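You operate a simulated robot arm through the tools that you are given. There is no shell and no other tool. Be economical: measure what you need, move in short steps, check, and stop when the job is done.

The job below is to be done with a simulated two-armed robot. You get a single attempt, and the scene is never put back.

JOB
Pick up the jar marked talc with one hand, pass it to the other hand and put it on the right well of the half-moon table. Put the white mug in the bottom of the white sink. Take the iron weight on the rack shelf with yellow edge and put it away on the right end of the dark bench. Take the round lump with white band and put it on top of the mould marked pearl. Open the drawer marked wax, take the open tin marked oak wax from the inside of the drawer marked wax and put it on the top of the white stand, then shut the wax. The order is free. Set down upright: jar marked talc, white mug, iron weight.

It is judged by the outcome, as a careful person would: the job done as asked, and still so three seconds after it is handed in. It fails if anything else is knocked over, pushed out of place, dropped, spilled or broken.

ROBOT AND FRAMES
Two 7-joint arms with two-finger parallel grippers on one trunk, on a base that drives. Base frame: it is fixed to the floor where the robot stands at the start and does not move with it; the origin is under the middle of the robot, x ahead of it, y to its left, z up. Readings come in m, degrees, newtons and seconds.
The left shoulder is at the start at [-0.082, 0.119, 0.851], the right one opposite. With the tool pointing down near the work surface each hand reaches from about 0.1 to 0.56 m from the robot's upright axis, wherever it stands, measured 20 degrees to its own side. Places, roughly: bottom of the white sink [3.5, -2.8, 0.7]; drawer marked wax [3.5, -0.3, 1.2]; iron weight (9x6x9 cm) [4.6, -3, 1.2]; jar marked talc [0.5, 0, 1]; mould marked pearl [3.75, -1.5, 1]; open tin marked oak wax [3.5, -0.25, 1.25]; right end of the dark bench (44x20 cm) [3.96, 1.38, 0.88]; right well of the half-moon table [1.3, 0.4, 0.7]; round lump with white band (5x5x2 cm) [3.5, -1.3, 0.9]; top of the white stand [3.9, 3.8, 0.8]; white mug (12x8x10 cm) [4.8, -3, 1.2]. Payload 3.43 kg a hand.
The TCP of each hand is the grasp point between the finger pads, 0.03 m short of the fingertips. In the tool frame z runs along the fingers and y along their closing line. Largest opening 0.094 m; finger width 0.028, thickness 0.01; the body of the gripper, 0.05 by 0.096 m, starts 0.055 m behind the TCP.
Orientation is that of the tool frame in the base frame, as a unit quaternion [w, x, y, z]. With the fingers straight down and closing along the base's y, the tool's x points along the base's -x, its y along +y and its z along -z.

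CONTROLS
- The arms move only by the tool jog_arm. It takes "left_steps", "right_steps" or both (then of equal length, played together; a hand with none holds still); each is a list of rows, each a list of 3 entries, a list of its own where there are three numbers: the shift along the tool's x, y, z in units of 40 mm (1.0 is 40 mm), then the turn, a rotation vector about the tool's x, y, z in units of 8 degrees (1.0 is 8 degrees), then the gripper command, from -1 (fully open) to 1 (shut), values between in proportion. In form: [[[tx, ty, tz], [wx, wy, wz], fingers], ...]. A call has 1 to 8 rows; each row shifts and turns the commanded pose from where the row before left it, along the tool's axes as they then stand. A call with a number of a shift or a turn outside -1 to 1 is refused whole. Rows are played at 5 a second. More than 0.05 m and 8.6 degrees between two rows, or a gripper value outside its range, and nothing of the call is played. Where a pose cannot be reached the arm comes as near as it can. A force on the tool above 40 N (or 10 N above the force at the start of the call, whichever is more), or a blocked arm, ends the call early, and 0.2 s more pass. Each finger travels about 0.153 m/s and halts on what it meets, pressing with about 24 N; the grip force reading is that of the motor and also rises with nothing between the fingers. The clock runs only during rows and for 0.2 s after the last one: add rows that do not move to give the fingers time. It gives the time, the measured TCP pose, the force on the tool (base axes), the opening and the grip force at its end, in the units of the frame above (readings bear some noise), with the torque about the TCP (base axes, N m) and any sound that the robot's microphone picked up, and new pictures: "views" is both (left out), scene, wrist or none (wrist: the cameras of the hands that moved).
- Cameras (640 x 400 px; columns grow to the right, rows downward): "scene" is now at [0.0272, -0.0199, 1.5556]; the picture's right is [-0.27, -0.96, 0.00], its down [-0.75, 0.21, -0.62] and it looks along [0.60, -0.17, -0.78] (base axes); focal length 294 px, centre (320, 200). "left" rides on the left gripper at [0.076, -0.014, -0.102] in its tool frame; the picture's right is [0.18, 0.98, 0.00], its down [-0.75, 0.14, -0.64] and it looks along [-0.63, 0.12, 0.77] (tool axes); focal length 243 px, centre (320, 200). "right" rides on the right gripper at [0.076, 0.014, -0.102] in its tool frame; the picture's right is [-0.18, 0.98, 0.00], its down [-0.75, -0.14, -0.64] and it looks along [-0.63, -0.12, 0.77] (tool axes); focal length 243 px, centre (320, 200). There is no depth. A picture from a camera that has moved, and an enlarged one, comes with that camera's place and axes in the base frame and with its lens.
- move_column(by): slides the trunk up (or, below 0, down) by that many m; the arms and the scene camera ride with it, the base frame stays. It gives what a move gives, with no picture.
- drive_base(legs): drives the robot by 1 to 6 legs, each [ahead, left, turn to the left] in m, m and degrees, along the robot's own axes; the way and the turn of a leg run together, so that a leg with both is an arc; at most 1.5 m and 180 degrees a leg. The arms and the cameras ride along, it lands a little off, and it stops where it bumps. It gives what a move gives, and a new picture of the scene camera.
- pan_tilt(pan, tilt): turns the head with the scene camera to pan (to the left, within 143 degrees either way) and tilt (down, from -29 to 69), counted from straight ahead of the robot. It gives what a move gives, and a new picture of the scene camera.
- zoom(camera, box): a new picture of the part [left, top, right, bottom] of that camera's present view, enlarged. No time passes.
- finish_job(): hands the job in; it is judged then, once.

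Work in short steps. Places have to be worked out from the pictures, the camera data and where the tool is seen: move nearer, look again, correct. Check each grasp and each placing, and mend what went wrong. You have 196 turns and 260 pictures in all, those below and enlarged ones among them. Open the grippers and draw the arms clear of the work before you hand the job in, unless the task says otherwise.

The tools are called as a command line: name --argument value ..., lists and objects as JSON in quotes. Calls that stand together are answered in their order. jog_arm: Moves the arms, as the interface text tells. Its arguments: {"type":"object","properties":{"left_steps":{"type":"array","items":{"type":"array"}},"right_steps":{"type":"array","items":{"type":"array"}},"views":{"type":"string","enum":["both","scene","wrist","none"]}},"required":[]} The other tools are called the same way: move_column (by) slides the trunk up or down; drive_base (legs) drives the base; pan_tilt (pan, tilt) turns the head that bears the scene camera; zoom (camera, box) takes an enlarged picture of a part of a camera's view; finish_job () hands the job in.

At the start:

```text
t: 0.0
left_eef_pos: [0.3581, 0.065, 1.1252]
left_tcp_rot: [0.0, 0.0, 1.0, 0.0]
left_wrist_force: [-0.8, 0.9, -0.5]
left_moment: [-0.03, 0.03, -0.05]
left_grip_width: 0.094
left_grip_force: 0.1
right_eef_pos: [0.2516, -0.1575, 1.2089]
right_tcp_rot: [0.001, 0.0, 1.0, 0.0]
right_wrist_force: [0.2, -0.6, 0.3]
right_moment: [0.0, 0.0, -0.02]
right_grip_width: 0.0941
right_grip_force: 0.0
trunk travel left (down, up): [-0.275, 0.06]
robot x, y, heading: [-0.0004, 0.0009, -0.2]
head pan, tilt: [-15.8, 51.4]
```

scene: 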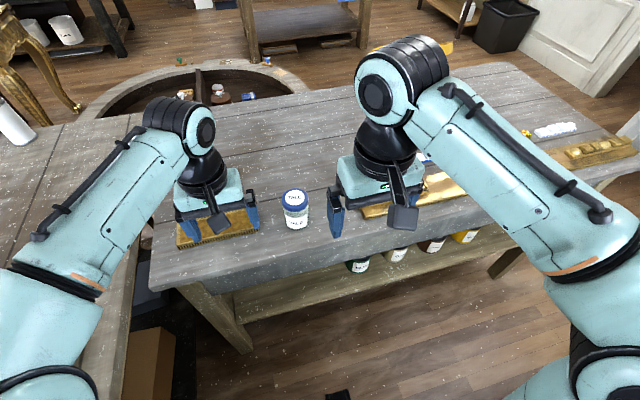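
right: 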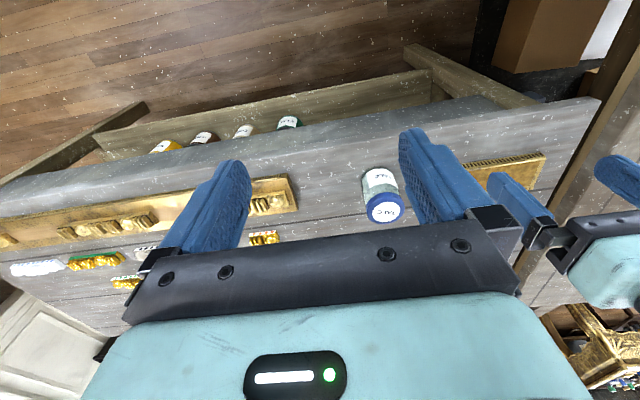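
left: 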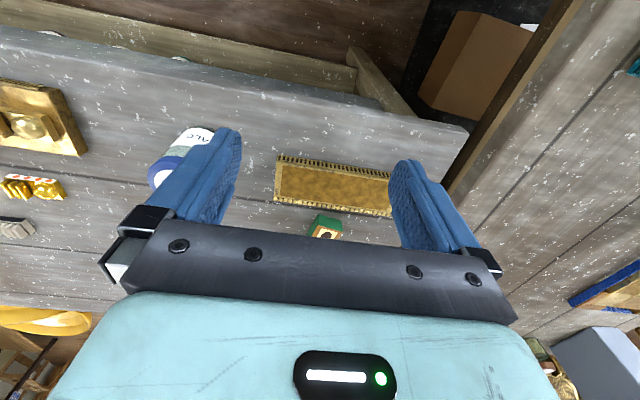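

I'll look around the room first: ahead with little tilt, then zoom on the half-moon table.

pan_tilt --pan 0 --tilt 15

pan_tilt --pan -60 --tilt 20

pan_tilt --pan 60 --tilt 20

pan_tilt --pan 10 --tilt 35

```text
t: 1.0
left_eef_pos: [0.3579, 0.063, 1.1251]
left_tcp_rot: [0.0, 0.0, 1.0, 0.001]
left_wrist_force: [0.4, 0.1, -0.6]
left_moment: [0.02, -0.01, 0.02]
left_grip_width: 0.0939
left_grip_force: 0.2
right_eef_pos: [0.2506, -0.1594, 1.2079]
right_tcp_rot: [0.0, 0.0, 1.0, 0.0]
right_wrist_force: [-0.2, 0.1, -0.1]
right_moment: [-0.01, 0.01, -0.01]
right_grip_width: 0.0939
right_grip_force: 0.1
trunk travel left (down, up): [-0.275, 0.06]
robot x, y, heading: [0.0053, -0.0003, 0.0]
head pan, tilt: [0.0, 15.0]
camera scene: at [0.0478, 0.0005, 1.6112], right [0.0, -1.0, 0.0], down [-0.26, 0.0, -0.97], along [0.97, 0.0, -0.26], focal length 294 px, centre (320, 200)
```

scene: 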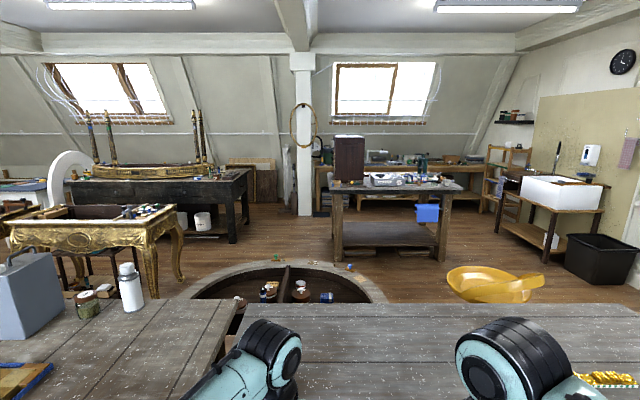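

```text
t: 2.3
left_eef_pos: [0.3581, 0.0625, 1.1248]
left_tcp_rot: [0.0, -0.001, 1.0, 0.0]
left_wrist_force: [0.4, -0.2, 0.7]
left_moment: [0.0, 0.01, -0.01]
left_grip_width: 0.0938
left_grip_force: 0.0
right_eef_pos: [0.2514, -0.1585, 1.2076]
right_tcp_rot: [0.0, 0.0, 1.0, 0.0]
right_wrist_force: [0.2, 0.2, 0.2]
right_moment: [0.01, 0.01, 0.0]
right_grip_width: 0.0938
right_grip_force: 0.0
trunk travel left (down, up): [-0.275, 0.06]
robot x, y, heading: [0.0024, 0.0021, -0.0]
head pan, tilt: [-60.0, 20.0]
camera scene: at [0.001, -0.08, 1.6031], right [-0.87, -0.5, 0.0], down [-0.17, 0.3, -0.94], along [0.47, -0.81, -0.34], focal length 294 px, centre (320, 200)
```

scene: 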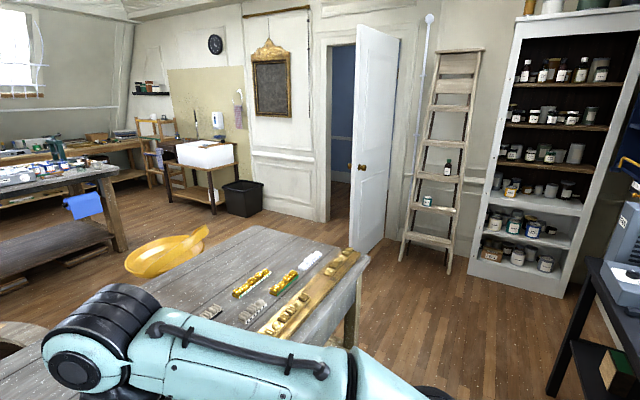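

```text
t: 4.3
left_eef_pos: [0.3577, 0.0632, 1.1244]
left_tcp_rot: [0.0, 0.001, 1.0, -0.001]
left_wrist_force: [-0.2, -0.3, -0.1]
left_moment: [0.04, 0.03, -0.01]
left_grip_width: 0.094
left_grip_force: 0.1
right_eef_pos: [0.2506, -0.1577, 1.2079]
right_tcp_rot: [0.0, 0.0, 1.0, 0.001]
right_wrist_force: [-0.3, -0.5, -0.5]
right_moment: [0.02, 0.0, -0.02]
right_grip_width: 0.0938
right_grip_force: 0.1
trunk travel left (down, up): [-0.275, 0.06]
robot x, y, heading: [-0.0017, -0.0022, 0.0]
head pan, tilt: [60.0, 20.0]
camera scene: at [0.001, 0.0812, 1.6031], right [0.87, -0.5, 0.0], down [-0.17, -0.3, -0.94], along [0.47, 0.81, -0.34], focal length 294 px, centre (320, 200)
```

scene: 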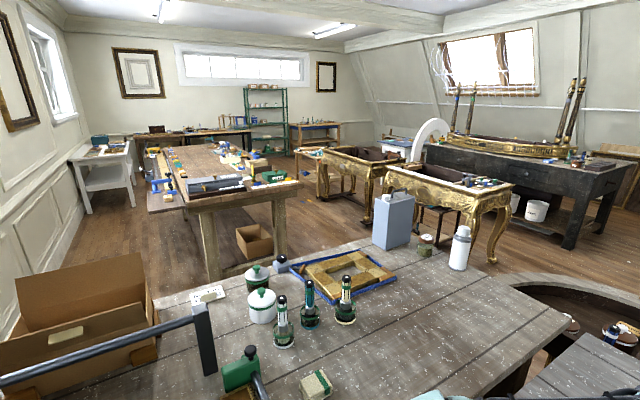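

```text
t: 5.5
left_eef_pos: [0.3575, 0.0631, 1.1246]
left_tcp_rot: [0.0, 0.0, 1.0, 0.0]
left_wrist_force: [-0.2, -0.7, 0.8]
left_moment: [-0.04, -0.04, -0.01]
left_grip_width: 0.0941
left_grip_force: 0.1
right_eef_pos: [0.2526, -0.1578, 1.2085]
right_tcp_rot: [0.0, -0.001, 1.0, 0.001]
right_wrist_force: [0.5, 0.1, -0.4]
right_moment: [-0.02, 0.02, 0.0]
right_grip_width: 0.0943
right_grip_force: 0.0
trunk travel left (down, up): [-0.275, 0.06]
robot x, y, heading: [0.0021, -0.0003, 0.2]
head pan, tilt: [10.0, 35.0]
camera scene: at [0.0411, 0.016, 1.5793], right [0.17, -0.98, 0.0], down [-0.56, -0.1, -0.82], along [0.81, 0.14, -0.57], focal length 294 px, centre (320, 200)
```

scene: 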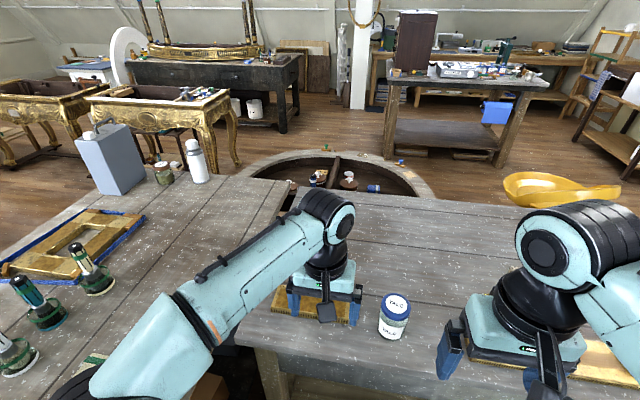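

Zooming at the half-moon table and the yellow bowl to learn the layout.

zoom --camera "scene" --box '[220, 130, 460, 280]'

zoom --camera "scene" --box '[370, 0, 640, 230]'

```text
2.67 times, centred on (340, 205) of scene
camera zoom: at [0.0411, 0.016, 1.5793], right [0.17, -0.98, 0.0], down [-0.56, -0.1, -0.82], along [0.81, 0.14, -0.57], focal length 784 px, centre (267, 187)
```

zoom: 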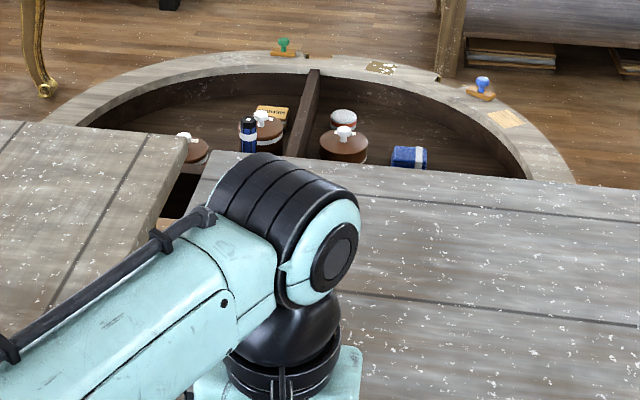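

```text
1.74 times, centred on (505, 115) of scene
camera zoom: at [0.0411, 0.016, 1.5793], right [0.17, -0.98, 0.0], down [-0.56, -0.1, -0.82], along [0.81, 0.14, -0.57], focal length 511 px, centre (-2, 348)
```

zoom: 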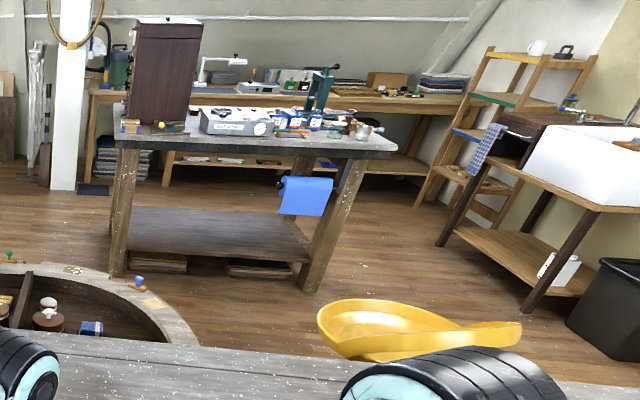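

The jar lid works out at about (0.49, -0.088, 0.99), close to the table's front edge (x≈0.42). The plan is to grip it low with the right hand from the front, then hand it to the left hand from above. First I'll pitch the right hand forward and move the left hand aside.

jog_arm --right_steps '[[[-0.3, 0.22, 0], [0, -1, 0], -1], [[-0.3, 0.22, 0.04], [0, -1, 0], -1], [[-0.29, 0.22, 0.08], [0, -1, 0], -1], [[-0.27, 0.22, 0.12], [0, -1, 0], -1], [[-0.25, 0.22, 0.16], [0, -1, 0], -1], [[-0.23, 0.22, 0.19], [0, -1, 0], -1], [[-0.2, 0.22, 0.22], [0, -1, 0], -1], [[-0.17, 0.22, 0.25], [0, -1, 0], -1]]' --left_steps '[[[0, 0.25, 0], [0, 0, 0], -1], [[0, 0.25, 0], [0, 0, 0], -1], [[0, 0.25, 0], [0, 0, 0], -1], [[0, 0.25, 0], [0, 0, 0], -1], [[0, 0.25, 0], [0, 0, 0], -1], [[0, 0.25, 0], [0, 0, 0], -1], [[0, 0.25, 0], [0, 0, 0], -1], [[0, 0.25, 0], [0, 0, 0], -1]]' --views "scene"

pan_tilt --pan -10 --tilt 55

```text
t: 7.3
left_eef_pos: [0.3586, 0.143, 1.1251]
left_tcp_rot: [-0.001, 0.0, 1.0, 0.0]
left_wrist_force: [-0.2, 0.2, -0.2]
left_moment: [-0.02, -0.02, -0.02]
left_grip_width: 0.094
left_grip_force: 0.0
right_eef_pos: [0.3472, -0.0883, 1.2095]
right_tcp_rot: [0.531, -0.001, 0.848, 0.001]
right_wrist_force: [0.3, -0.1, -0.5]
right_moment: [0.0, 0.02, -0.03]
right_grip_width: 0.0941
right_grip_force: 0.1
trunk travel left (down, up): [-0.275, 0.06]
robot x, y, heading: [-0.0004, 0.0047, -0.0]
head pan, tilt: [10.0, 35.0]
camera scene: at [0.0412, 0.0164, 1.5792], right [0.17, -0.98, 0.0], down [-0.56, -0.1, -0.82], along [0.81, 0.14, -0.57], focal length 294 px, centre (320, 200)
```

scene: 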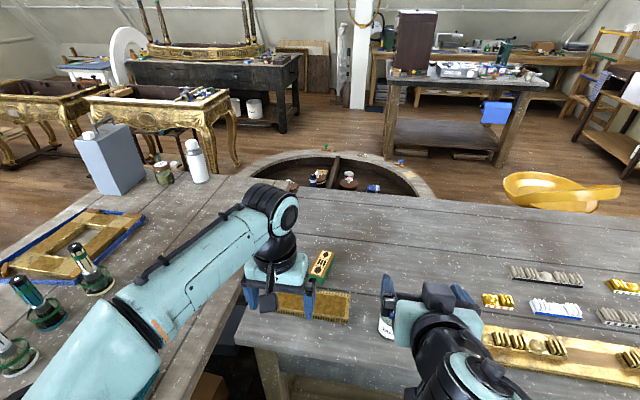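

```text
t: 8.1
left_eef_pos: [0.3583, 0.1421, 1.1247]
left_tcp_rot: [0.0, 0.001, 1.0, 0.0]
left_wrist_force: [-1.4, -0.6, 0.5]
left_moment: [-0.02, -0.03, 0.01]
left_grip_width: 0.0943
left_grip_force: 0.1
right_eef_pos: [0.3481, -0.0882, 1.2089]
right_tcp_rot: [0.53, 0.001, 0.848, -0.001]
right_wrist_force: [-0.6, 0.3, 0.8]
right_moment: [-0.02, -0.02, 0.01]
right_grip_width: 0.0938
right_grip_force: 0.0
trunk travel left (down, up): [-0.275, 0.06]
robot x, y, heading: [-0.0036, -0.0019, -0.1]
head pan, tilt: [-10.0, 55.0]
camera scene: at [0.0254, -0.0118, 1.551], right [-0.17, -0.98, 0.0], down [-0.81, 0.14, -0.57], along [0.57, -0.1, -0.82], focal length 294 px, centre (320, 200)
```

scene: 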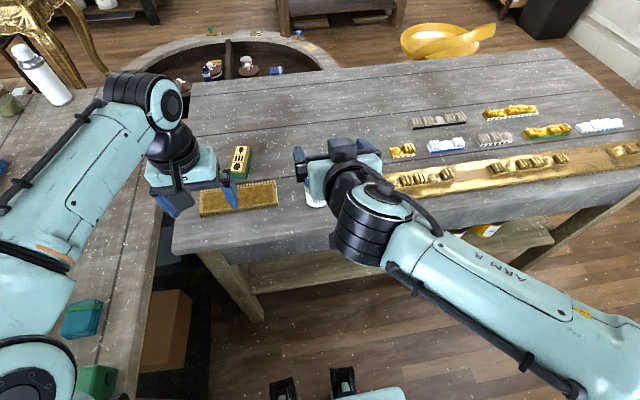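

The pitch is right. Now I'll finish turning to 70° and lower the hand to a pregrasp in front of the jar.

jog_arm --right_steps '[[[0, 0, 0], [0, -0.75, 0], -1], [[0.83, 0, 0.41], [0, 0, 0], -1], [[0.83, 0, 0.41], [0, 0, 0], -1], [[0.83, 0, 0.41], [0, 0, 0], -1], [[0.83, 0, 0.41], [0, 0, 0], -1], [[0.83, 0, 0.41], [0, 0, 0], -1], [[0.83, 0, 0.41], [0, 0, 0], -1], [[0.83, 0, 0.41], [0, 0, 0], -1]]'

```text
t: 9.9
left_eef_pos: [0.3588, 0.1412, 1.1248]
left_tcp_rot: [0.0, 0.001, 1.0, 0.0]
left_wrist_force: [-0.4, 1.1, 1.3]
left_moment: [0.01, 0.04, -0.02]
left_grip_width: 0.0941
left_grip_force: 0.1
right_eef_pos: [0.3756, -0.0871, 0.952]
right_tcp_rot: [0.573, 0.0, 0.819, 0.001]
right_wrist_force: [0.3, 0.4, -0.1]
right_moment: [-0.01, 0.01, -0.03]
right_grip_width: 0.0941
right_grip_force: 0.0
trunk travel left (down, up): [-0.275, 0.06]
robot x, y, heading: [-0.0007, 0.0014, -0.0]
head pan, tilt: [-10.0, 55.0]
camera scene: at [0.0264, -0.012, 1.551], right [-0.17, -0.98, 0.0], down [-0.81, 0.14, -0.57], along [0.56, -0.1, -0.82], focal length 294 px, centre (320, 200)
camera right: at [0.2531, -0.0738, 0.9159], right [0.06, 0.98, 0.17], down [-0.35, -0.14, 0.93], along [0.94, -0.12, 0.33], focal length 243 px, centre (320, 200)
```

scene: 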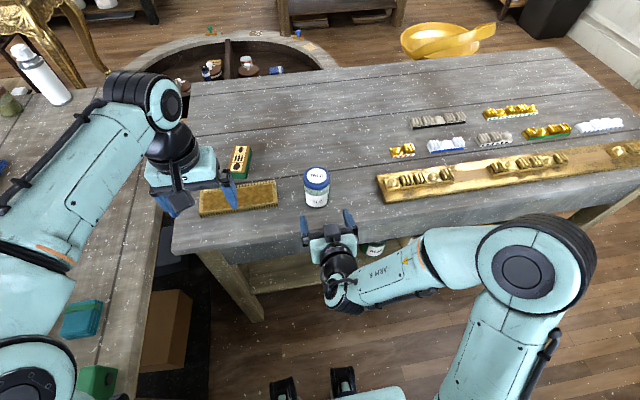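
right: 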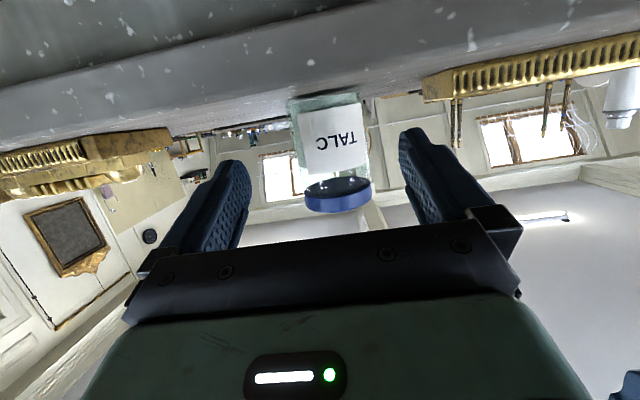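

The table top is at about z 0.905, and the jar axis at y≈-0.085 and x≈0.49. I'll slide in so the TCP reaches (0.487, -0.085, 0.937).

jog_arm --right_steps '[[[-0.16, 0.02, 0.69], [0, 0, 0], -1], [[-0.16, 0.02, 0.69], [0, 0, 0], -1], [[-0.16, 0.01, 0.69], [0, 0, 0], -1], [[-0.16, 0, 0.65], [0, 0, 0], -1]]'

```text
t: 10.9
left_eef_pos: [0.3573, 0.1439, 1.1244]
left_tcp_rot: [0.0, 0.0, 1.0, 0.001]
left_wrist_force: [0.5, 0.2, 0.3]
left_moment: [0.02, -0.03, -0.03]
left_grip_width: 0.094
left_grip_force: 0.1
right_eef_pos: [0.4874, -0.0847, 0.9365]
right_tcp_rot: [0.574, 0.0, 0.819, 0.0]
right_wrist_force: [0.3, 0.2, 0.6]
right_moment: [-0.01, -0.03, 0.02]
right_grip_width: 0.0942
right_grip_force: 0.0
trunk travel left (down, up): [-0.275, 0.06]
robot x, y, heading: [0.0011, -0.0009, 0.0]
head pan, tilt: [-10.0, 55.0]
camera scene: at [0.026, -0.012, 1.551], right [-0.17, -0.98, 0.0], down [-0.81, 0.14, -0.57], along [0.56, -0.1, -0.82], focal length 294 px, centre (320, 200)
camera right: at [0.3658, -0.0715, 0.9013], right [0.06, 0.98, 0.17], down [-0.35, -0.14, 0.93], along [0.94, -0.12, 0.33], focal length 243 px, centre (320, 200)
```

scene: 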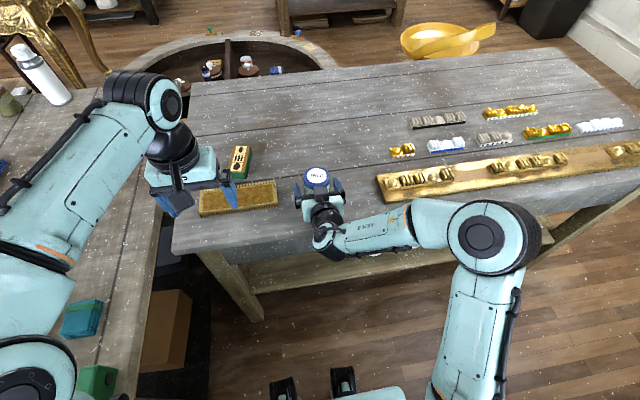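
right: 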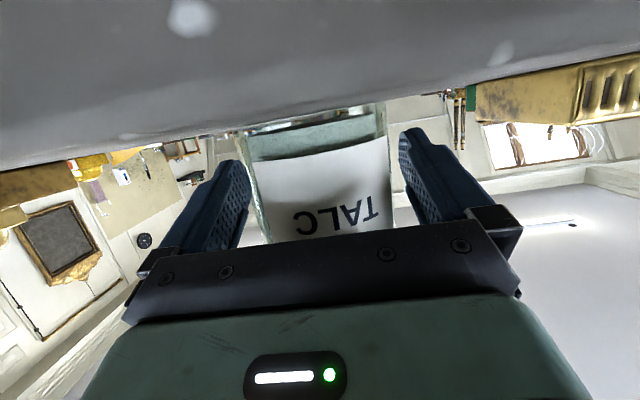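

The jar sits between the fingers, so I'll close and lift a little.

jog_arm --right_steps '[[[0, -0.04, 0], [0, 0, 0], 1], [[0, 0, 0], [0, 0, 0], 1], [[0, 0, 0], [0, 0, 0], 1], [[-0.47, 0, -0.17], [0, 0, 0], 1], [[-0.47, 0, -0.17], [0, 0, 0], 1]]'

```text
t: 12.1
left_eef_pos: [0.3588, 0.1431, 1.1245]
left_tcp_rot: [0.0, 0.0, 1.0, 0.001]
left_wrist_force: [-0.1, 0.5, -0.1]
left_moment: [-0.01, 0.04, 0.01]
left_grip_width: 0.0941
left_grip_force: 0.1
right_eef_pos: [0.4876, -0.0876, 0.9804]
right_tcp_rot: [0.574, 0.0, 0.819, 0.0]
right_wrist_force: [-1.3, 0.3, 0.7]
right_moment: [0.11, -0.01, -0.02]
right_grip_width: 0.0707
right_grip_force: 24.1
trunk travel left (down, up): [-0.275, 0.06]
robot x, y, heading: [-0.0023, -0.0016, 0.1]
head pan, tilt: [-10.0, 55.0]
camera scene: at [0.0252, -0.012, 1.551], right [-0.17, -0.98, 0.0], down [-0.81, 0.14, -0.57], along [0.56, -0.1, -0.82], focal length 294 px, centre (320, 200)
camera right: at [0.3657, -0.074, 0.9426], right [0.06, 0.98, 0.17], down [-0.35, -0.14, 0.93], along [0.94, -0.12, 0.33], focal length 243 px, centre (320, 200)
```

scene: 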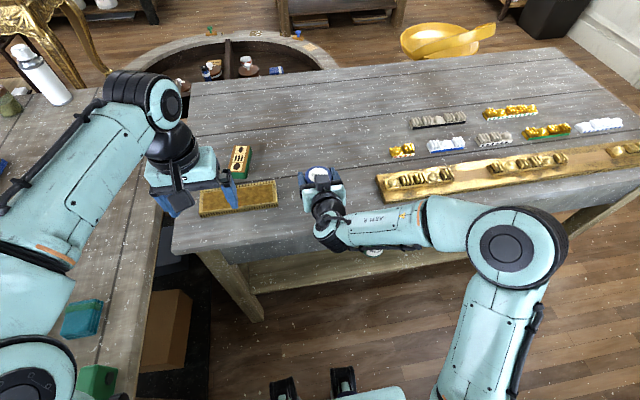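
right: 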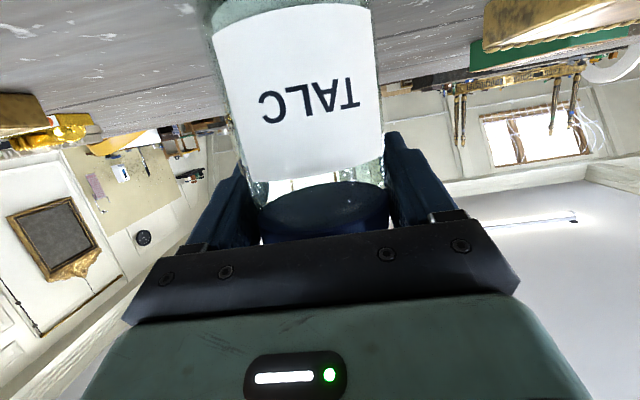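

The fingers seem to have slipped up the jar onto its lid, so I'll zoom to check.

zoom --camera "scene" --box '[260, 130, 380, 205]'

```text
5.33 times, centred on (320, 168) of scene
camera zoom: at [0.0252, -0.012, 1.551], right [-0.17, -0.98, 0.0], down [-0.81, 0.14, -0.57], along [0.56, -0.1, -0.82], focal length 1567 px, centre (320, 373)
```

zoom: 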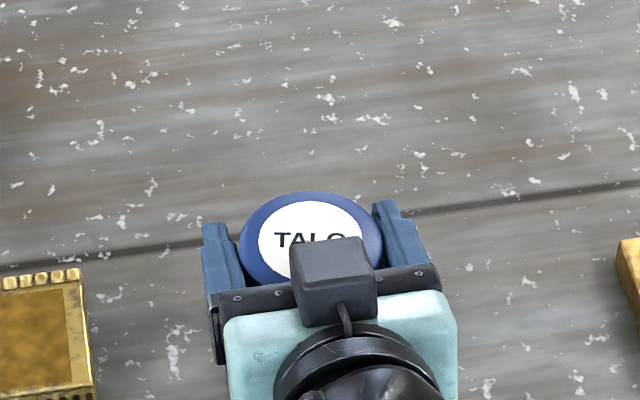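

The jar stayed on the table and the fingers are now at the lid level. I'll lift a bit from here to see whether it holds.

jog_arm --right_steps '[[[0, 0, 0], [0, 0, 0], 1], [[-0.24, 0, -0.085], [0, 0, 0], 1], [[-0.24, 0, -0.085], [0, 0, 0], 1], [[0, 0, 0], [0, 0, 0], 1]]' --views "wrist"

```text
t: 13.1
left_eef_pos: [0.358, 0.1423, 1.1256]
left_tcp_rot: [0.0, 0.001, 1.0, 0.0]
left_wrist_force: [-0.6, -0.6, -0.3]
left_moment: [0.02, 0.02, 0.04]
left_grip_width: 0.094
left_grip_force: 0.1
right_eef_pos: [0.4867, -0.0898, 0.9988]
right_tcp_rot: [0.574, 0.0, 0.819, 0.0]
right_wrist_force: [-1.0, 0.0, -3.6]
right_moment: [0.0, -0.03, 0.01]
right_grip_width: 0.0707
right_grip_force: 24.6
trunk travel left (down, up): [-0.275, 0.06]
robot x, y, heading: [-0.0004, -0.0, 0.1]
head pan, tilt: [-10.0, 55.0]
camera right: at [0.3645, -0.0746, 0.962], right [0.06, 0.98, 0.17], down [-0.34, -0.14, 0.93], along [0.94, -0.12, 0.33], focal length 243 px, centre (320, 200)
```

right: 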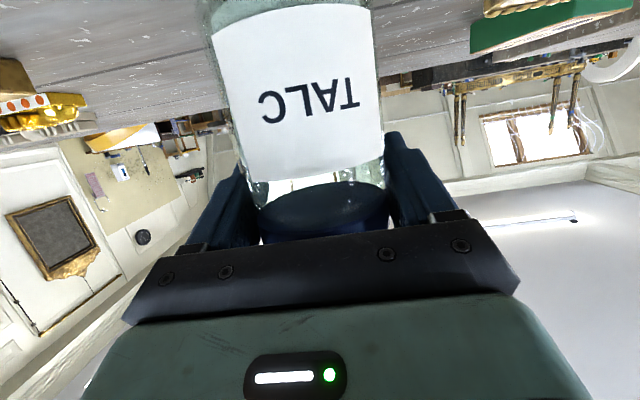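

It now lifts by the lid (about 0.37 kg), while the glass body slips. I'll set it back, release, level the hand, and regrasp the lid near the fingertips. That leaves room for the left hand to take the lid along x from above.

jog_arm --right_steps '[[[0.21, 0, 0.078], [0, 0, 0], 1], [[0.21, 0, 0.078], [0, 0, 0], 1], [[0.02, 0, 0.01], [0, 0, 0], 1], [[0, 0, 0], [0, 0, 0], 0], [[0, 0, 0], [0, 0, 0], -1], [[0, 0, 0], [0, 0, 0], -1]]' --views "wrist"

```text
t: 14.5
left_eef_pos: [0.3588, 0.1429, 1.1251]
left_tcp_rot: [0.001, 0.0, 1.0, 0.0]
left_wrist_force: [-1.0, 0.1, 0.0]
left_moment: [-0.01, 0.01, -0.06]
left_grip_width: 0.0938
left_grip_force: 0.1
right_eef_pos: [0.4873, -0.0884, 0.9793]
right_tcp_rot: [0.574, 0.0, 0.819, 0.0]
right_wrist_force: [-0.7, 0.8, 0.3]
right_moment: [0.0, -0.03, -0.01]
right_grip_width: 0.0941
right_grip_force: 0.0
trunk travel left (down, up): [-0.275, 0.06]
robot x, y, heading: [-0.0009, -0.0043, 0.0]
head pan, tilt: [-10.0, 55.0]
camera right: at [0.365, -0.0738, 0.9433], right [0.06, 0.98, 0.17], down [-0.35, -0.14, 0.93], along [0.94, -0.12, 0.33], focal length 243 px, centre (320, 200)
```

right: 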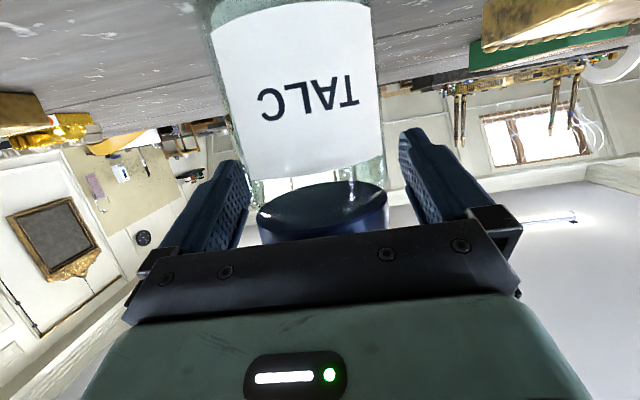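

The jar is standing free. Now I'll level the hand, draw back about 13 mm and regrip the lid.

jog_arm --right_steps '[[[-0.1, 0, -0.31], [0, -0.75, 0], -1], [[0, 0, 0], [0, -0.75, 0], -1], [[0, 0, 0], [0, -0.75, 0], -1], [[0, 0, 0], [0, 0, 0], 1], [[0, 0, 0], [0, 0, 0], 1], [[0, 0, 0], [0, 0, 0], 1]]' --views "both"

```text
t: 15.9
left_eef_pos: [0.3586, 0.1426, 1.1265]
left_tcp_rot: [0.001, -0.001, 1.0, 0.0]
left_wrist_force: [-0.1, -0.3, 0.7]
left_moment: [0.02, -0.01, -0.03]
left_grip_width: 0.0941
left_grip_force: 0.1
right_eef_pos: [0.4766, -0.0875, 0.9874]
right_tcp_rot: [0.676, -0.001, 0.737, 0.001]
right_wrist_force: [0.3, 0.5, -0.7]
right_moment: [0.08, -0.23, 0.04]
right_grip_width: 0.0708
right_grip_force: 24.3
right hand out of reach, approached as far as the arm can: row 3
trunk travel left (down, up): [-0.275, 0.06]
robot x, y, heading: [-0.0011, -0.0014, 0.1]
head pan, tilt: [-10.0, 55.0]
camera scene: at [0.0254, -0.0118, 1.551], right [-0.17, -0.98, 0.0], down [-0.81, 0.14, -0.57], along [0.56, -0.1, -0.82], focal length 294 px, centre (320, 200)
camera right: at [0.3688, -0.0739, 0.9211], right [0.02, 0.98, 0.18], down [-0.57, -0.14, 0.81], along [0.82, -0.12, 0.56], focal length 243 px, centre (320, 200)
```

scene: 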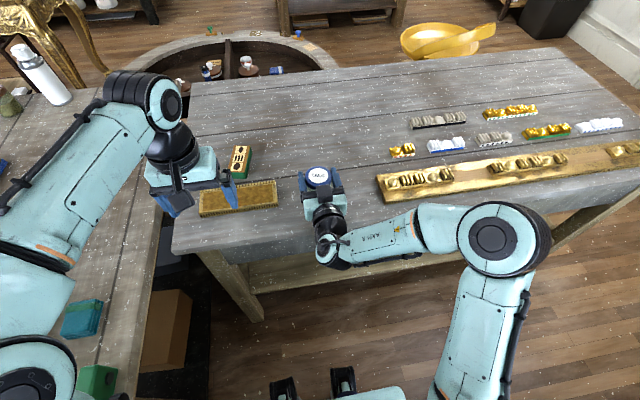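
right: 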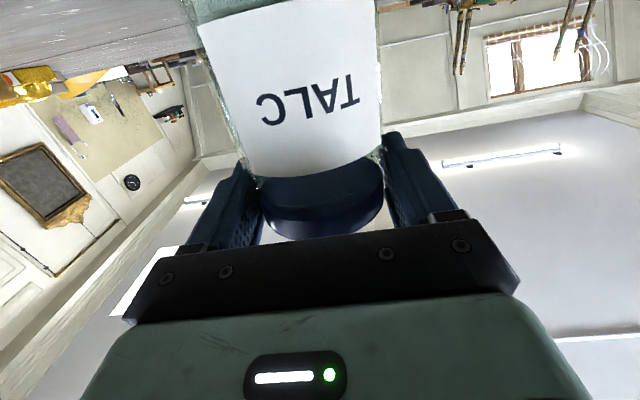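

The lid is held with the hand nearly level (85°). I'll lift with the trunk and check the load.

move_column --by 0.055

jog_arm --right_steps '[[[0, 0, -0.5], [0, 0, 0], 1], [[0, 0, -0.5], [0, 0, 0], 1], [[0, 0, -0.5], [0, 0, 0], 1], [[0, 0, 0], [0, 0, 0], 1]]' --left_steps '[[[0, 0, 0], [0, 0, 1], -1], [[0, 0, 0], [0, 0, 1], -1], [[0, 0, 0], [0, 0, 1], -1], [[0, 0, 0], [0, 0, 1], -1]]' --views "both"

```text
t: 16.9
left_eef_pos: [0.3569, 0.1426, 1.1797]
left_tcp_rot: [0.0, 0.0, 1.0, 0.0]
left_wrist_force: [-0.4, 0.7, 0.6]
left_moment: [-0.02, -0.03, 0.0]
left_grip_width: 0.0941
left_grip_force: 0.1
right_eef_pos: [0.477, -0.0888, 1.0414]
right_tcp_rot: [0.676, -0.001, 0.737, 0.001]
right_wrist_force: [-0.6, -0.8, -3.9]
right_moment: [0.01, 0.02, 0.01]
right_grip_width: 0.0709
right_grip_force: 24.2
trunk travel left (down, up): [-0.33, 0.005]
robot x, y, heading: [-0.0005, 0.0015, -0.1]
head pan, tilt: [-10.0, 55.0]
```

```text
t: 17.9
left_eef_pos: [0.3586, 0.1443, 1.1805]
left_tcp_rot: [0.0, 0.277, 0.961, 0.0]
left_wrist_force: [0.3, -0.7, 0.6]
left_moment: [-0.01, 0.02, 0.02]
left_grip_width: 0.0941
left_grip_force: 0.0
right_eef_pos: [0.4191, -0.0886, 1.0451]
right_tcp_rot: [0.675, -0.001, 0.737, 0.001]
right_wrist_force: [0.5, -0.4, -3.4]
right_moment: [-0.02, -0.01, 0.0]
right_grip_width: 0.0706
right_grip_force: 23.5
trunk travel left (down, up): [-0.33, 0.005]
robot x, y, heading: [0.0017, 0.0011, -0.1]
head pan, tilt: [-10.0, 55.0]
camera scene: at [0.0254, -0.012, 1.6099], right [-0.17, -0.98, 0.0], down [-0.81, 0.14, -0.57], along [0.56, -0.1, -0.82], focal length 294 px, centre (320, 200)
camera right: at [0.3096, -0.0738, 0.9795], right [0.02, 0.98, 0.18], down [-0.57, -0.14, 0.81], along [0.82, -0.12, 0.56], focal length 243 px, centre (320, 200)
camera left: at [0.2856, 0.1716, 1.2817], right [0.37, 0.93, 0.0], down [0.71, -0.28, 0.64], along [0.6, -0.23, -0.77], focal length 243 px, centre (320, 200)
```

scene: 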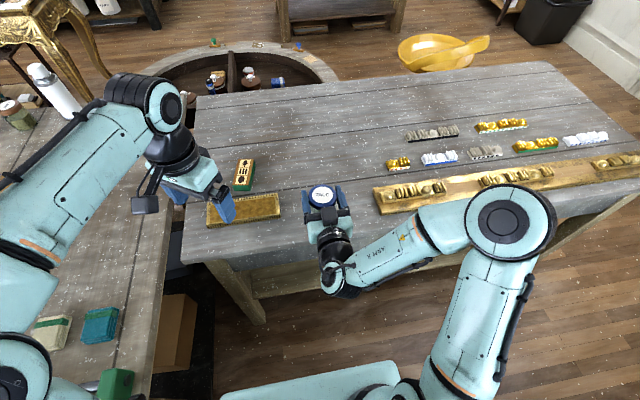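
right: 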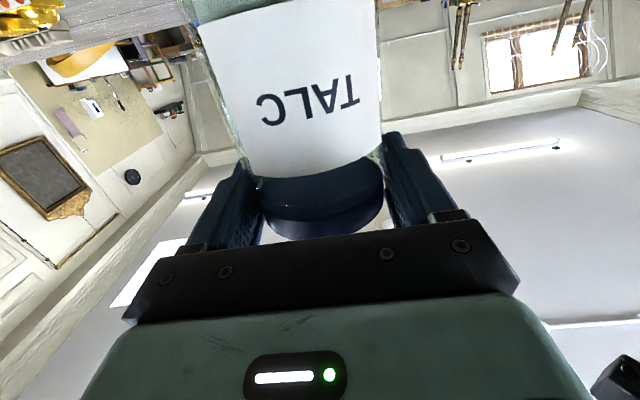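
left: 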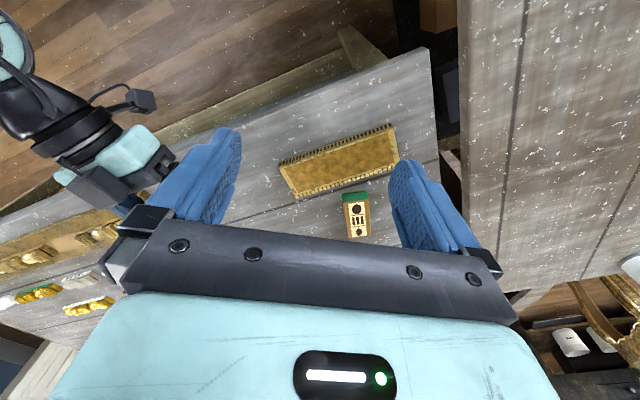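

Holding fine (−3.5 N). Zooming to locate the lid precisely, while the left keeps rotating afterward.

zoom --camera "scene" --box '[272, 165, 368, 225]'

jog_arm --left_steps '[[[0, 0, 0], [0, 0, 1], -1], [[0, 0, 0], [0, 0, 1], -1], [[0, 0, 0], [0, 0, 1], -1], [[0, 0, 0], [0, 0, 1], -1], [[0, 0, 0], [0, 0, 1], -1], [[0, 0, 0], [0, 0, 1], -1], [[0, 0, 0], [0, 0, 1], -1], [[0, 0, 0], [0, 0, 0.25], -1]]' --views "none"

```text
6.67 times, centred on (320, 195) of scene
camera zoom: at [0.0254, -0.012, 1.6099], right [-0.17, -0.98, 0.0], down [-0.81, 0.14, -0.57], along [0.56, -0.1, -0.82], focal length 1959 px, centre (320, 233)
```

zoom: 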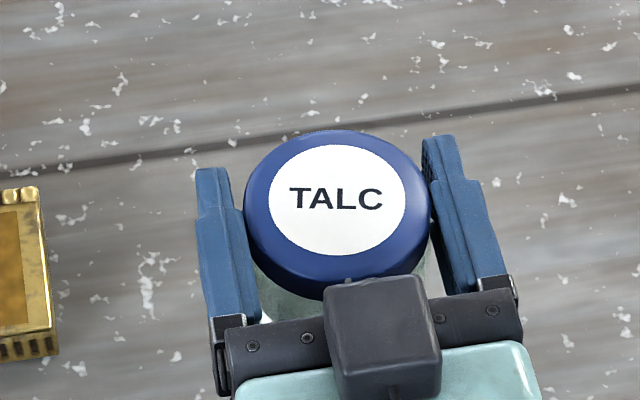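

```text
t: 19.7
left_eef_pos: [0.3586, 0.1447, 1.1805]
left_tcp_rot: [0.0, 0.707, 0.707, 0.0]
left_wrist_force: [0.6, 0.0, 0.0]
left_moment: [0.04, 0.0, -0.03]
left_grip_width: 0.0941
left_grip_force: 0.2
right_eef_pos: [0.4179, -0.0864, 1.0463]
right_tcp_rot: [0.675, 0.001, 0.738, -0.001]
right_wrist_force: [-0.1, 0.7, -3.8]
right_moment: [-0.02, 0.0, -0.02]
right_grip_width: 0.0706
right_grip_force: 23.7
trunk travel left (down, up): [-0.33, 0.005]
robot x, y, heading: [-0.002, 0.0019, 0.3]
head pan, tilt: [-10.0, 55.0]
```

The lid axis is at about (0.428, -0.0885) with its top at z≈1.048. I'll move the left hand, closing along x, above it.

jog_arm --left_steps '[[[-0.832, 0.248, 0], [0, 0, 0], -1], [[-0.832, 0.248, 0], [0, 0, 0], -1], [[-0.832, 0.248, 0], [0, 0, 0], -1], [[-0.832, 0.248, 0], [0, 0, 0], -1], [[-0.832, 0.248, 0], [0, 0, 0], -1], [[-0.832, 0.248, 0], [0, 0, 0], -1], [[-0.832, 0.248, 0], [0, 0, 0], -1]]' --views "both"

```text
t: 21.3
left_eef_pos: [0.4272, -0.0927, 1.1793]
left_tcp_rot: [-0.001, 0.707, 0.707, 0.0]
left_wrist_force: [0.9, 0.9, -0.6]
left_moment: [0.02, -0.01, 0.01]
left_grip_width: 0.0941
left_grip_force: 0.0
right_eef_pos: [0.4183, -0.0891, 1.0451]
right_tcp_rot: [0.676, 0.001, 0.737, 0.0]
right_wrist_force: [-0.2, -0.6, -4.2]
right_moment: [0.03, 0.0, 0.0]
right_grip_width: 0.0709
right_grip_force: 24.2
trunk travel left (down, up): [-0.33, 0.005]
robot x, y, heading: [-0.0028, -0.0002, 0.1]
head pan, tilt: [-10.0, 55.0]
camera scene: at [0.0255, -0.0139, 1.6099], right [-0.17, -0.98, 0.0], down [-0.81, 0.14, -0.57], along [0.56, -0.1, -0.82], focal length 294 px, centre (320, 200)
camera left: at [0.4126, -0.0168, 1.2809], right [0.98, 0.18, 0.0], down [0.14, -0.76, 0.64], along [0.12, -0.63, -0.77], focal length 243 px, centre (320, 200)
```

scene: 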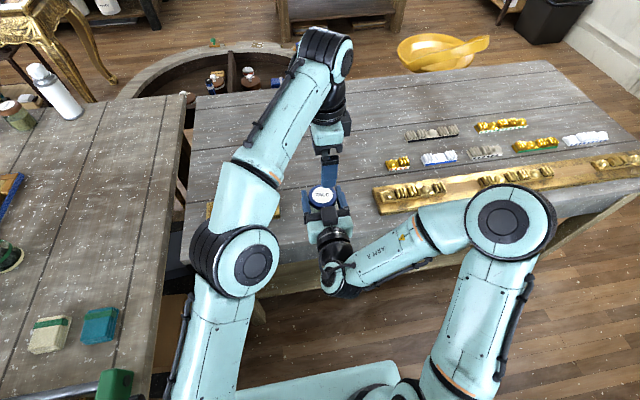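
left: 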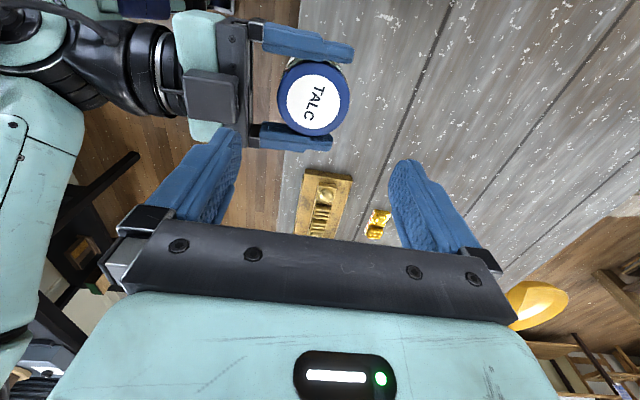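

The left view puts the lid axis at about (0.424, -0.087). I'll set the left opening to about 82 mm, descend most of the way and check.

jog_arm --left_steps '[[[0.1, -0.07, 0], [0, 0, 0], -0.745], [[0, 0, 0.84], [0, 0, 0], -0.745], [[0, 0, 0.84], [0, 0, 0], -0.745], [[0, 0, 0.6], [0, 0, 0], -0.745]]' --views "both"

```text
t: 22.3
left_eef_pos: [0.4243, -0.0855, 1.089]
left_tcp_rot: [0.001, 0.707, 0.707, 0.0]
left_wrist_force: [-0.1, -0.2, -0.1]
left_moment: [0.0, 0.02, -0.02]
left_grip_width: 0.0822
left_grip_force: 0.0
right_eef_pos: [0.4168, -0.088, 1.0454]
right_tcp_rot: [0.675, 0.0, 0.738, 0.001]
right_wrist_force: [0.4, 0.3, -3.2]
right_moment: [0.02, 0.0, -0.05]
right_grip_width: 0.0708
right_grip_force: 23.8
trunk travel left (down, up): [-0.33, 0.005]
robot x, y, heading: [-0.0039, -0.0011, -0.1]
head pan, tilt: [-10.0, 55.0]
camera scene: at [0.025, -0.012, 1.6099], right [-0.17, -0.98, 0.0], down [-0.81, 0.14, -0.57], along [0.56, -0.1, -0.82], focal length 294 px, centre (320, 200)
camera left: at [0.4097, -0.0095, 1.1904], right [0.98, 0.18, 0.0], down [0.14, -0.75, 0.64], along [0.12, -0.63, -0.77], focal length 243 px, centre (320, 200)
```

scene: 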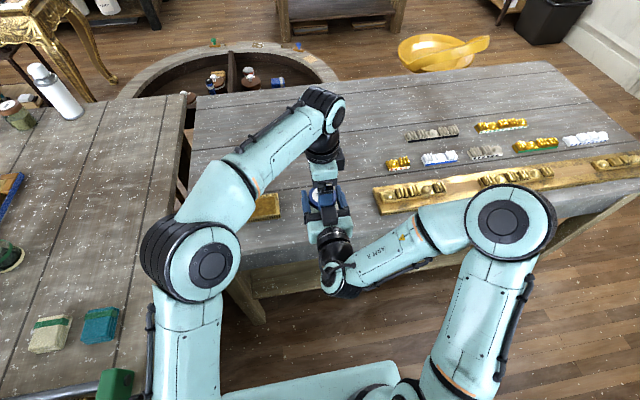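
left: 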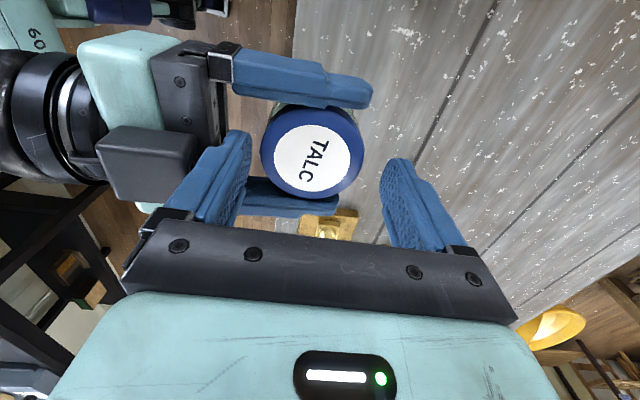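

The lid is centred between the left fingers. I'll descend the last 43 mm.

jog_arm --left_steps '[[[-0.03, -0.02, 0.5], [0, 0, 0], -0.745], [[0, 0, 0.58], [0, 0, 0], -0.745]]' --views "wrist"

```text
t: 22.9
left_eef_pos: [0.4241, -0.0869, 1.0453]
left_tcp_rot: [0.0, 0.707, 0.707, 0.0]
left_wrist_force: [0.2, -0.5, 0.0]
left_moment: [0.03, -0.03, 0.0]
left_grip_width: 0.0822
left_grip_force: 0.1
right_eef_pos: [0.4179, -0.0884, 1.0474]
right_tcp_rot: [0.676, 0.0, 0.737, 0.0]
right_wrist_force: [0.6, -0.5, -4.3]
right_moment: [0.01, 0.03, 0.01]
right_grip_width: 0.0707
right_grip_force: 24.0
trunk travel left (down, up): [-0.33, 0.005]
robot x, y, heading: [0.0013, 0.0038, 0.0]
head pan, tilt: [-10.0, 55.0]
camera left: at [0.4096, -0.0118, 1.1476], right [0.98, 0.18, 0.0], down [0.14, -0.75, 0.64], along [0.12, -0.63, -0.77], focal length 243 px, centre (320, 200)
```

left: 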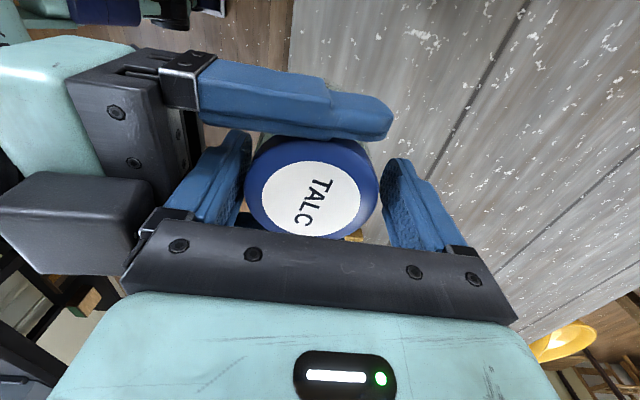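

No contact and good alignment, so I'll close the left hand on the lid.

jog_arm --left_steps '[[[0, 0, 0], [0, 0, 0], 1], [[0, 0, 0], [0, 0, 0], 1], [[0, 0, 0], [0, 0, 0], 1]]' --views "none"

```text
t: 23.7
left_eef_pos: [0.4251, -0.0878, 1.0457]
left_tcp_rot: [0.0, 0.707, 0.707, -0.001]
left_wrist_force: [-13.5, -1.3, -0.3]
left_moment: [-0.06, 0.18, 0.01]
left_grip_width: 0.0664
left_grip_force: 23.6
right_eef_pos: [0.4181, -0.0884, 1.0469]
right_tcp_rot: [0.676, 0.001, 0.737, 0.0]
right_wrist_force: [13.3, 1.1, -1.4]
right_moment: [0.01, -0.23, 0.0]
right_grip_width: 0.0712
right_grip_force: 23.7
trunk travel left (down, up): [-0.33, 0.005]
robot x, y, heading: [0.0029, -0.0028, 0.1]
head pan, tilt: [-10.0, 55.0]
```

Both hands hold it. Releasing with the right.

jog_arm --right_steps '[[[0, 0, 0], [0, 0, 0], 0.2], [[0, 0, 0], [0, 0, 0], -1], [[0, 0, 0], [0, 0, 0], -1]]' --left_steps '[[[0, 0, 0], [0, 0, 0], 1], [[0, 0, 0], [0, 0, 0], 1], [[0, 0, 0], [0, 0, 0], 1]]' --views "wrist"

```text
t: 24.5
left_eef_pos: [0.4247, -0.0869, 1.0473]
left_tcp_rot: [0.001, 0.707, 0.707, 0.001]
left_wrist_force: [-0.9, 0.1, -0.4]
left_moment: [-0.03, 0.01, -0.02]
left_grip_width: 0.0664
left_grip_force: 24.1
right_eef_pos: [0.4172, -0.0879, 1.0464]
right_tcp_rot: [0.676, 0.0, 0.737, 0.0]
right_wrist_force: [0.4, -0.8, 0.1]
right_moment: [-0.02, -0.01, 0.0]
right_grip_width: 0.0941
right_grip_force: 0.0
trunk travel left (down, up): [-0.33, 0.005]
robot x, y, heading: [0.0006, 0.0001, 0.1]
head pan, tilt: [-10.0, 55.0]
camera right: at [0.3093, -0.0737, 0.9794], right [0.02, 0.98, 0.18], down [-0.57, -0.14, 0.81], along [0.82, -0.12, 0.56], focal length 243 px, centre (320, 200)
camera left: at [0.4098, -0.0115, 1.148], right [0.98, 0.18, 0.0], down [0.14, -0.75, 0.64], along [0.12, -0.63, -0.77], focal length 243 px, centre (320, 200)
```

right: 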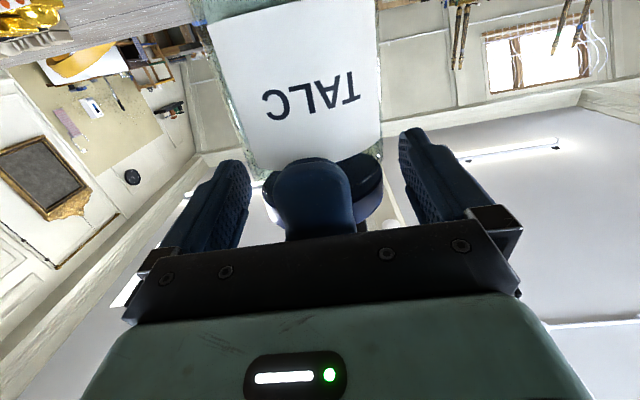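
left: 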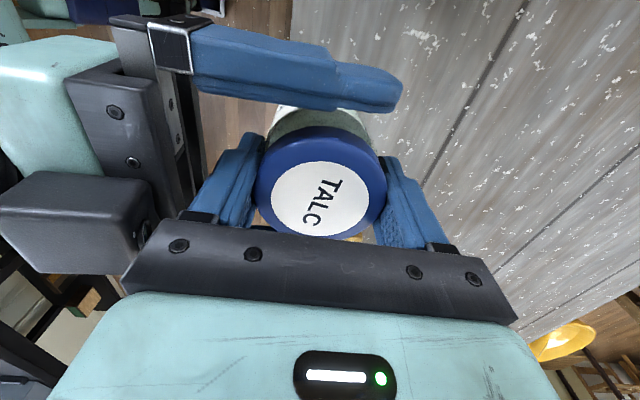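

The left load reads low, so I'll re-read it while backing the right hand away along its fingers.

jog_arm --right_steps '[[[0, 0, -0.5], [0, 0, 0], -1], [[0, 0, -0.5], [0, 0, 0], -1], [[0, 0, -0.5], [0, 0, 0], -1], [[0, 0, -0.5], [0, 0, 0], -1], [[0, 0, -0.5], [0, 0, 0], -1]]' --views "both"

```text
t: 25.7
left_eef_pos: [0.4256, -0.0824, 1.0452]
left_tcp_rot: [-0.004, 0.704, 0.71, 0.003]
left_wrist_force: [-6.5, 36.5, 1.4]
left_moment: [-0.42, -0.13, -0.23]
left_grip_width: 0.0674
left_grip_force: 23.7
right_eef_pos: [0.3988, -0.0648, 1.0588]
right_tcp_rot: [0.674, 0.007, 0.739, -0.009]
right_wrist_force: [7.0, -36.8, -4.4]
right_moment: [-0.05, 0.19, -0.6]
right_grip_width: 0.0942
right_grip_force: 0.3
right hand out of reach, approached as far as the arm can: row 1, 2, 3, 4, 5
trunk travel left (down, up): [-0.33, 0.005]
robot x, y, heading: [0.0022, 0.0006, -0.1]
head pan, tilt: [-10.0, 55.0]
camera scene: at [0.025, -0.0117, 1.6099], right [-0.17, -0.98, 0.0], down [-0.81, 0.14, -0.57], along [0.56, -0.1, -0.82], focal length 294 px, centre (320, 200)
camera right: at [0.291, -0.0486, 0.9924], right [0.04, 0.98, 0.18], down [-0.57, -0.13, 0.81], along [0.82, -0.13, 0.56], focal length 243 px, centre (320, 200)
```

scene: 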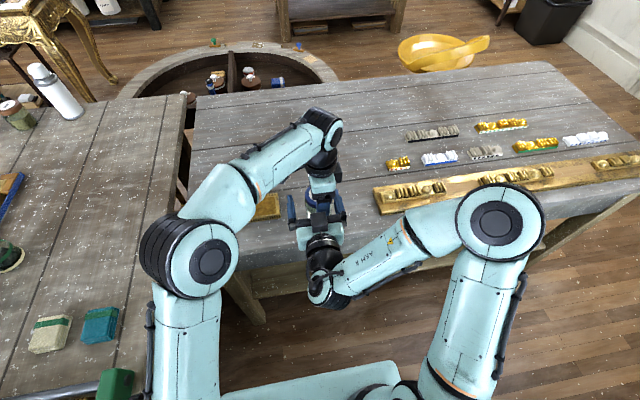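
right: 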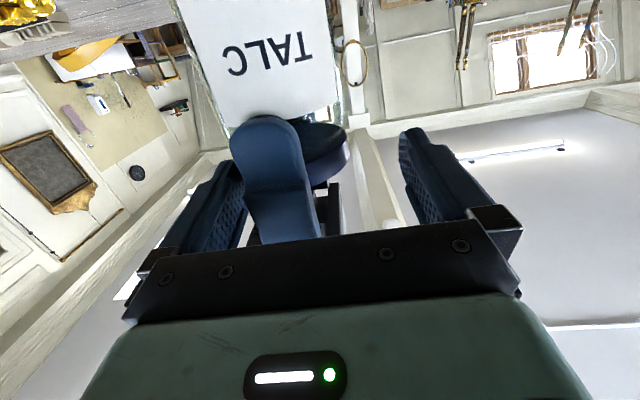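

The right arm hit its reach limit and drifted sideways against a left finger. I'll step it forward a little to see how the command behaves.

jog_arm --right_steps '[[[0, 0, 0.4], [0, 0, 0], -1]]' --views "none"

```text
t: 26.1
left_eef_pos: [0.4268, -0.088, 1.0457]
left_tcp_rot: [0.001, 0.707, 0.707, 0.0]
left_wrist_force: [7.5, 16.9, 0.0]
left_moment: [-0.28, 0.11, -0.52]
left_grip_width: 0.0669
left_grip_force: 23.7
right_eef_pos: [0.4138, -0.0575, 1.059]
right_tcp_rot: [0.675, -0.001, 0.737, 0.002]
right_wrist_force: [-6.0, -16.8, 0.3]
right_moment: [0.03, 0.01, 0.12]
right_grip_width: 0.094
right_grip_force: 0.2
trunk travel left (down, up): [-0.33, 0.005]
robot x, y, heading: [0.0001, -0.0008, 0.2]
head pan, tilt: [-10.0, 55.0]
```

The command follows the actual pose, so I'll shift the right hand back in −y by 28 mm to centre it on the jar.

jog_arm --right_steps '[[[0, -0.35, 0], [0, 0, 0], -1], [[0, -0.4, 0], [0, 0, 0], -1]]' --views "wrist"

```text
t: 26.7
left_eef_pos: [0.4221, -0.0921, 1.0466]
left_tcp_rot: [0.003, 0.709, 0.705, -0.003]
left_wrist_force: [-2.0, -13.5, 0.2]
left_moment: [0.0, -0.03, 0.19]
left_grip_width: 0.0669
left_grip_force: 24.4
right_eef_pos: [0.4137, -0.0849, 1.0589]
right_tcp_rot: [0.677, -0.004, 0.736, 0.005]
right_wrist_force: [0.6, 13.7, 0.5]
right_moment: [0.1, 0.02, -0.06]
right_grip_width: 0.094
right_grip_force: 0.1
trunk travel left (down, up): [-0.33, 0.005]
robot x, y, heading: [-0.0021, 0.0006, -0.1]
head pan, tilt: [-10.0, 55.0]
camera right: at [0.3059, -0.0724, 0.9926], right [0.0, 0.98, 0.19], down [-0.57, -0.15, 0.81], along [0.82, -0.11, 0.56], focal length 243 px, centre (320, 200)
```

right: 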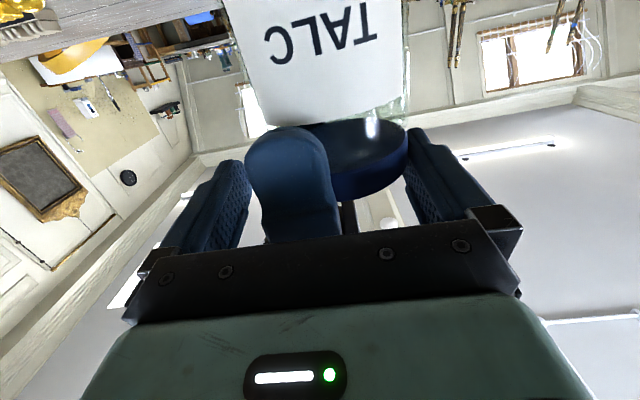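

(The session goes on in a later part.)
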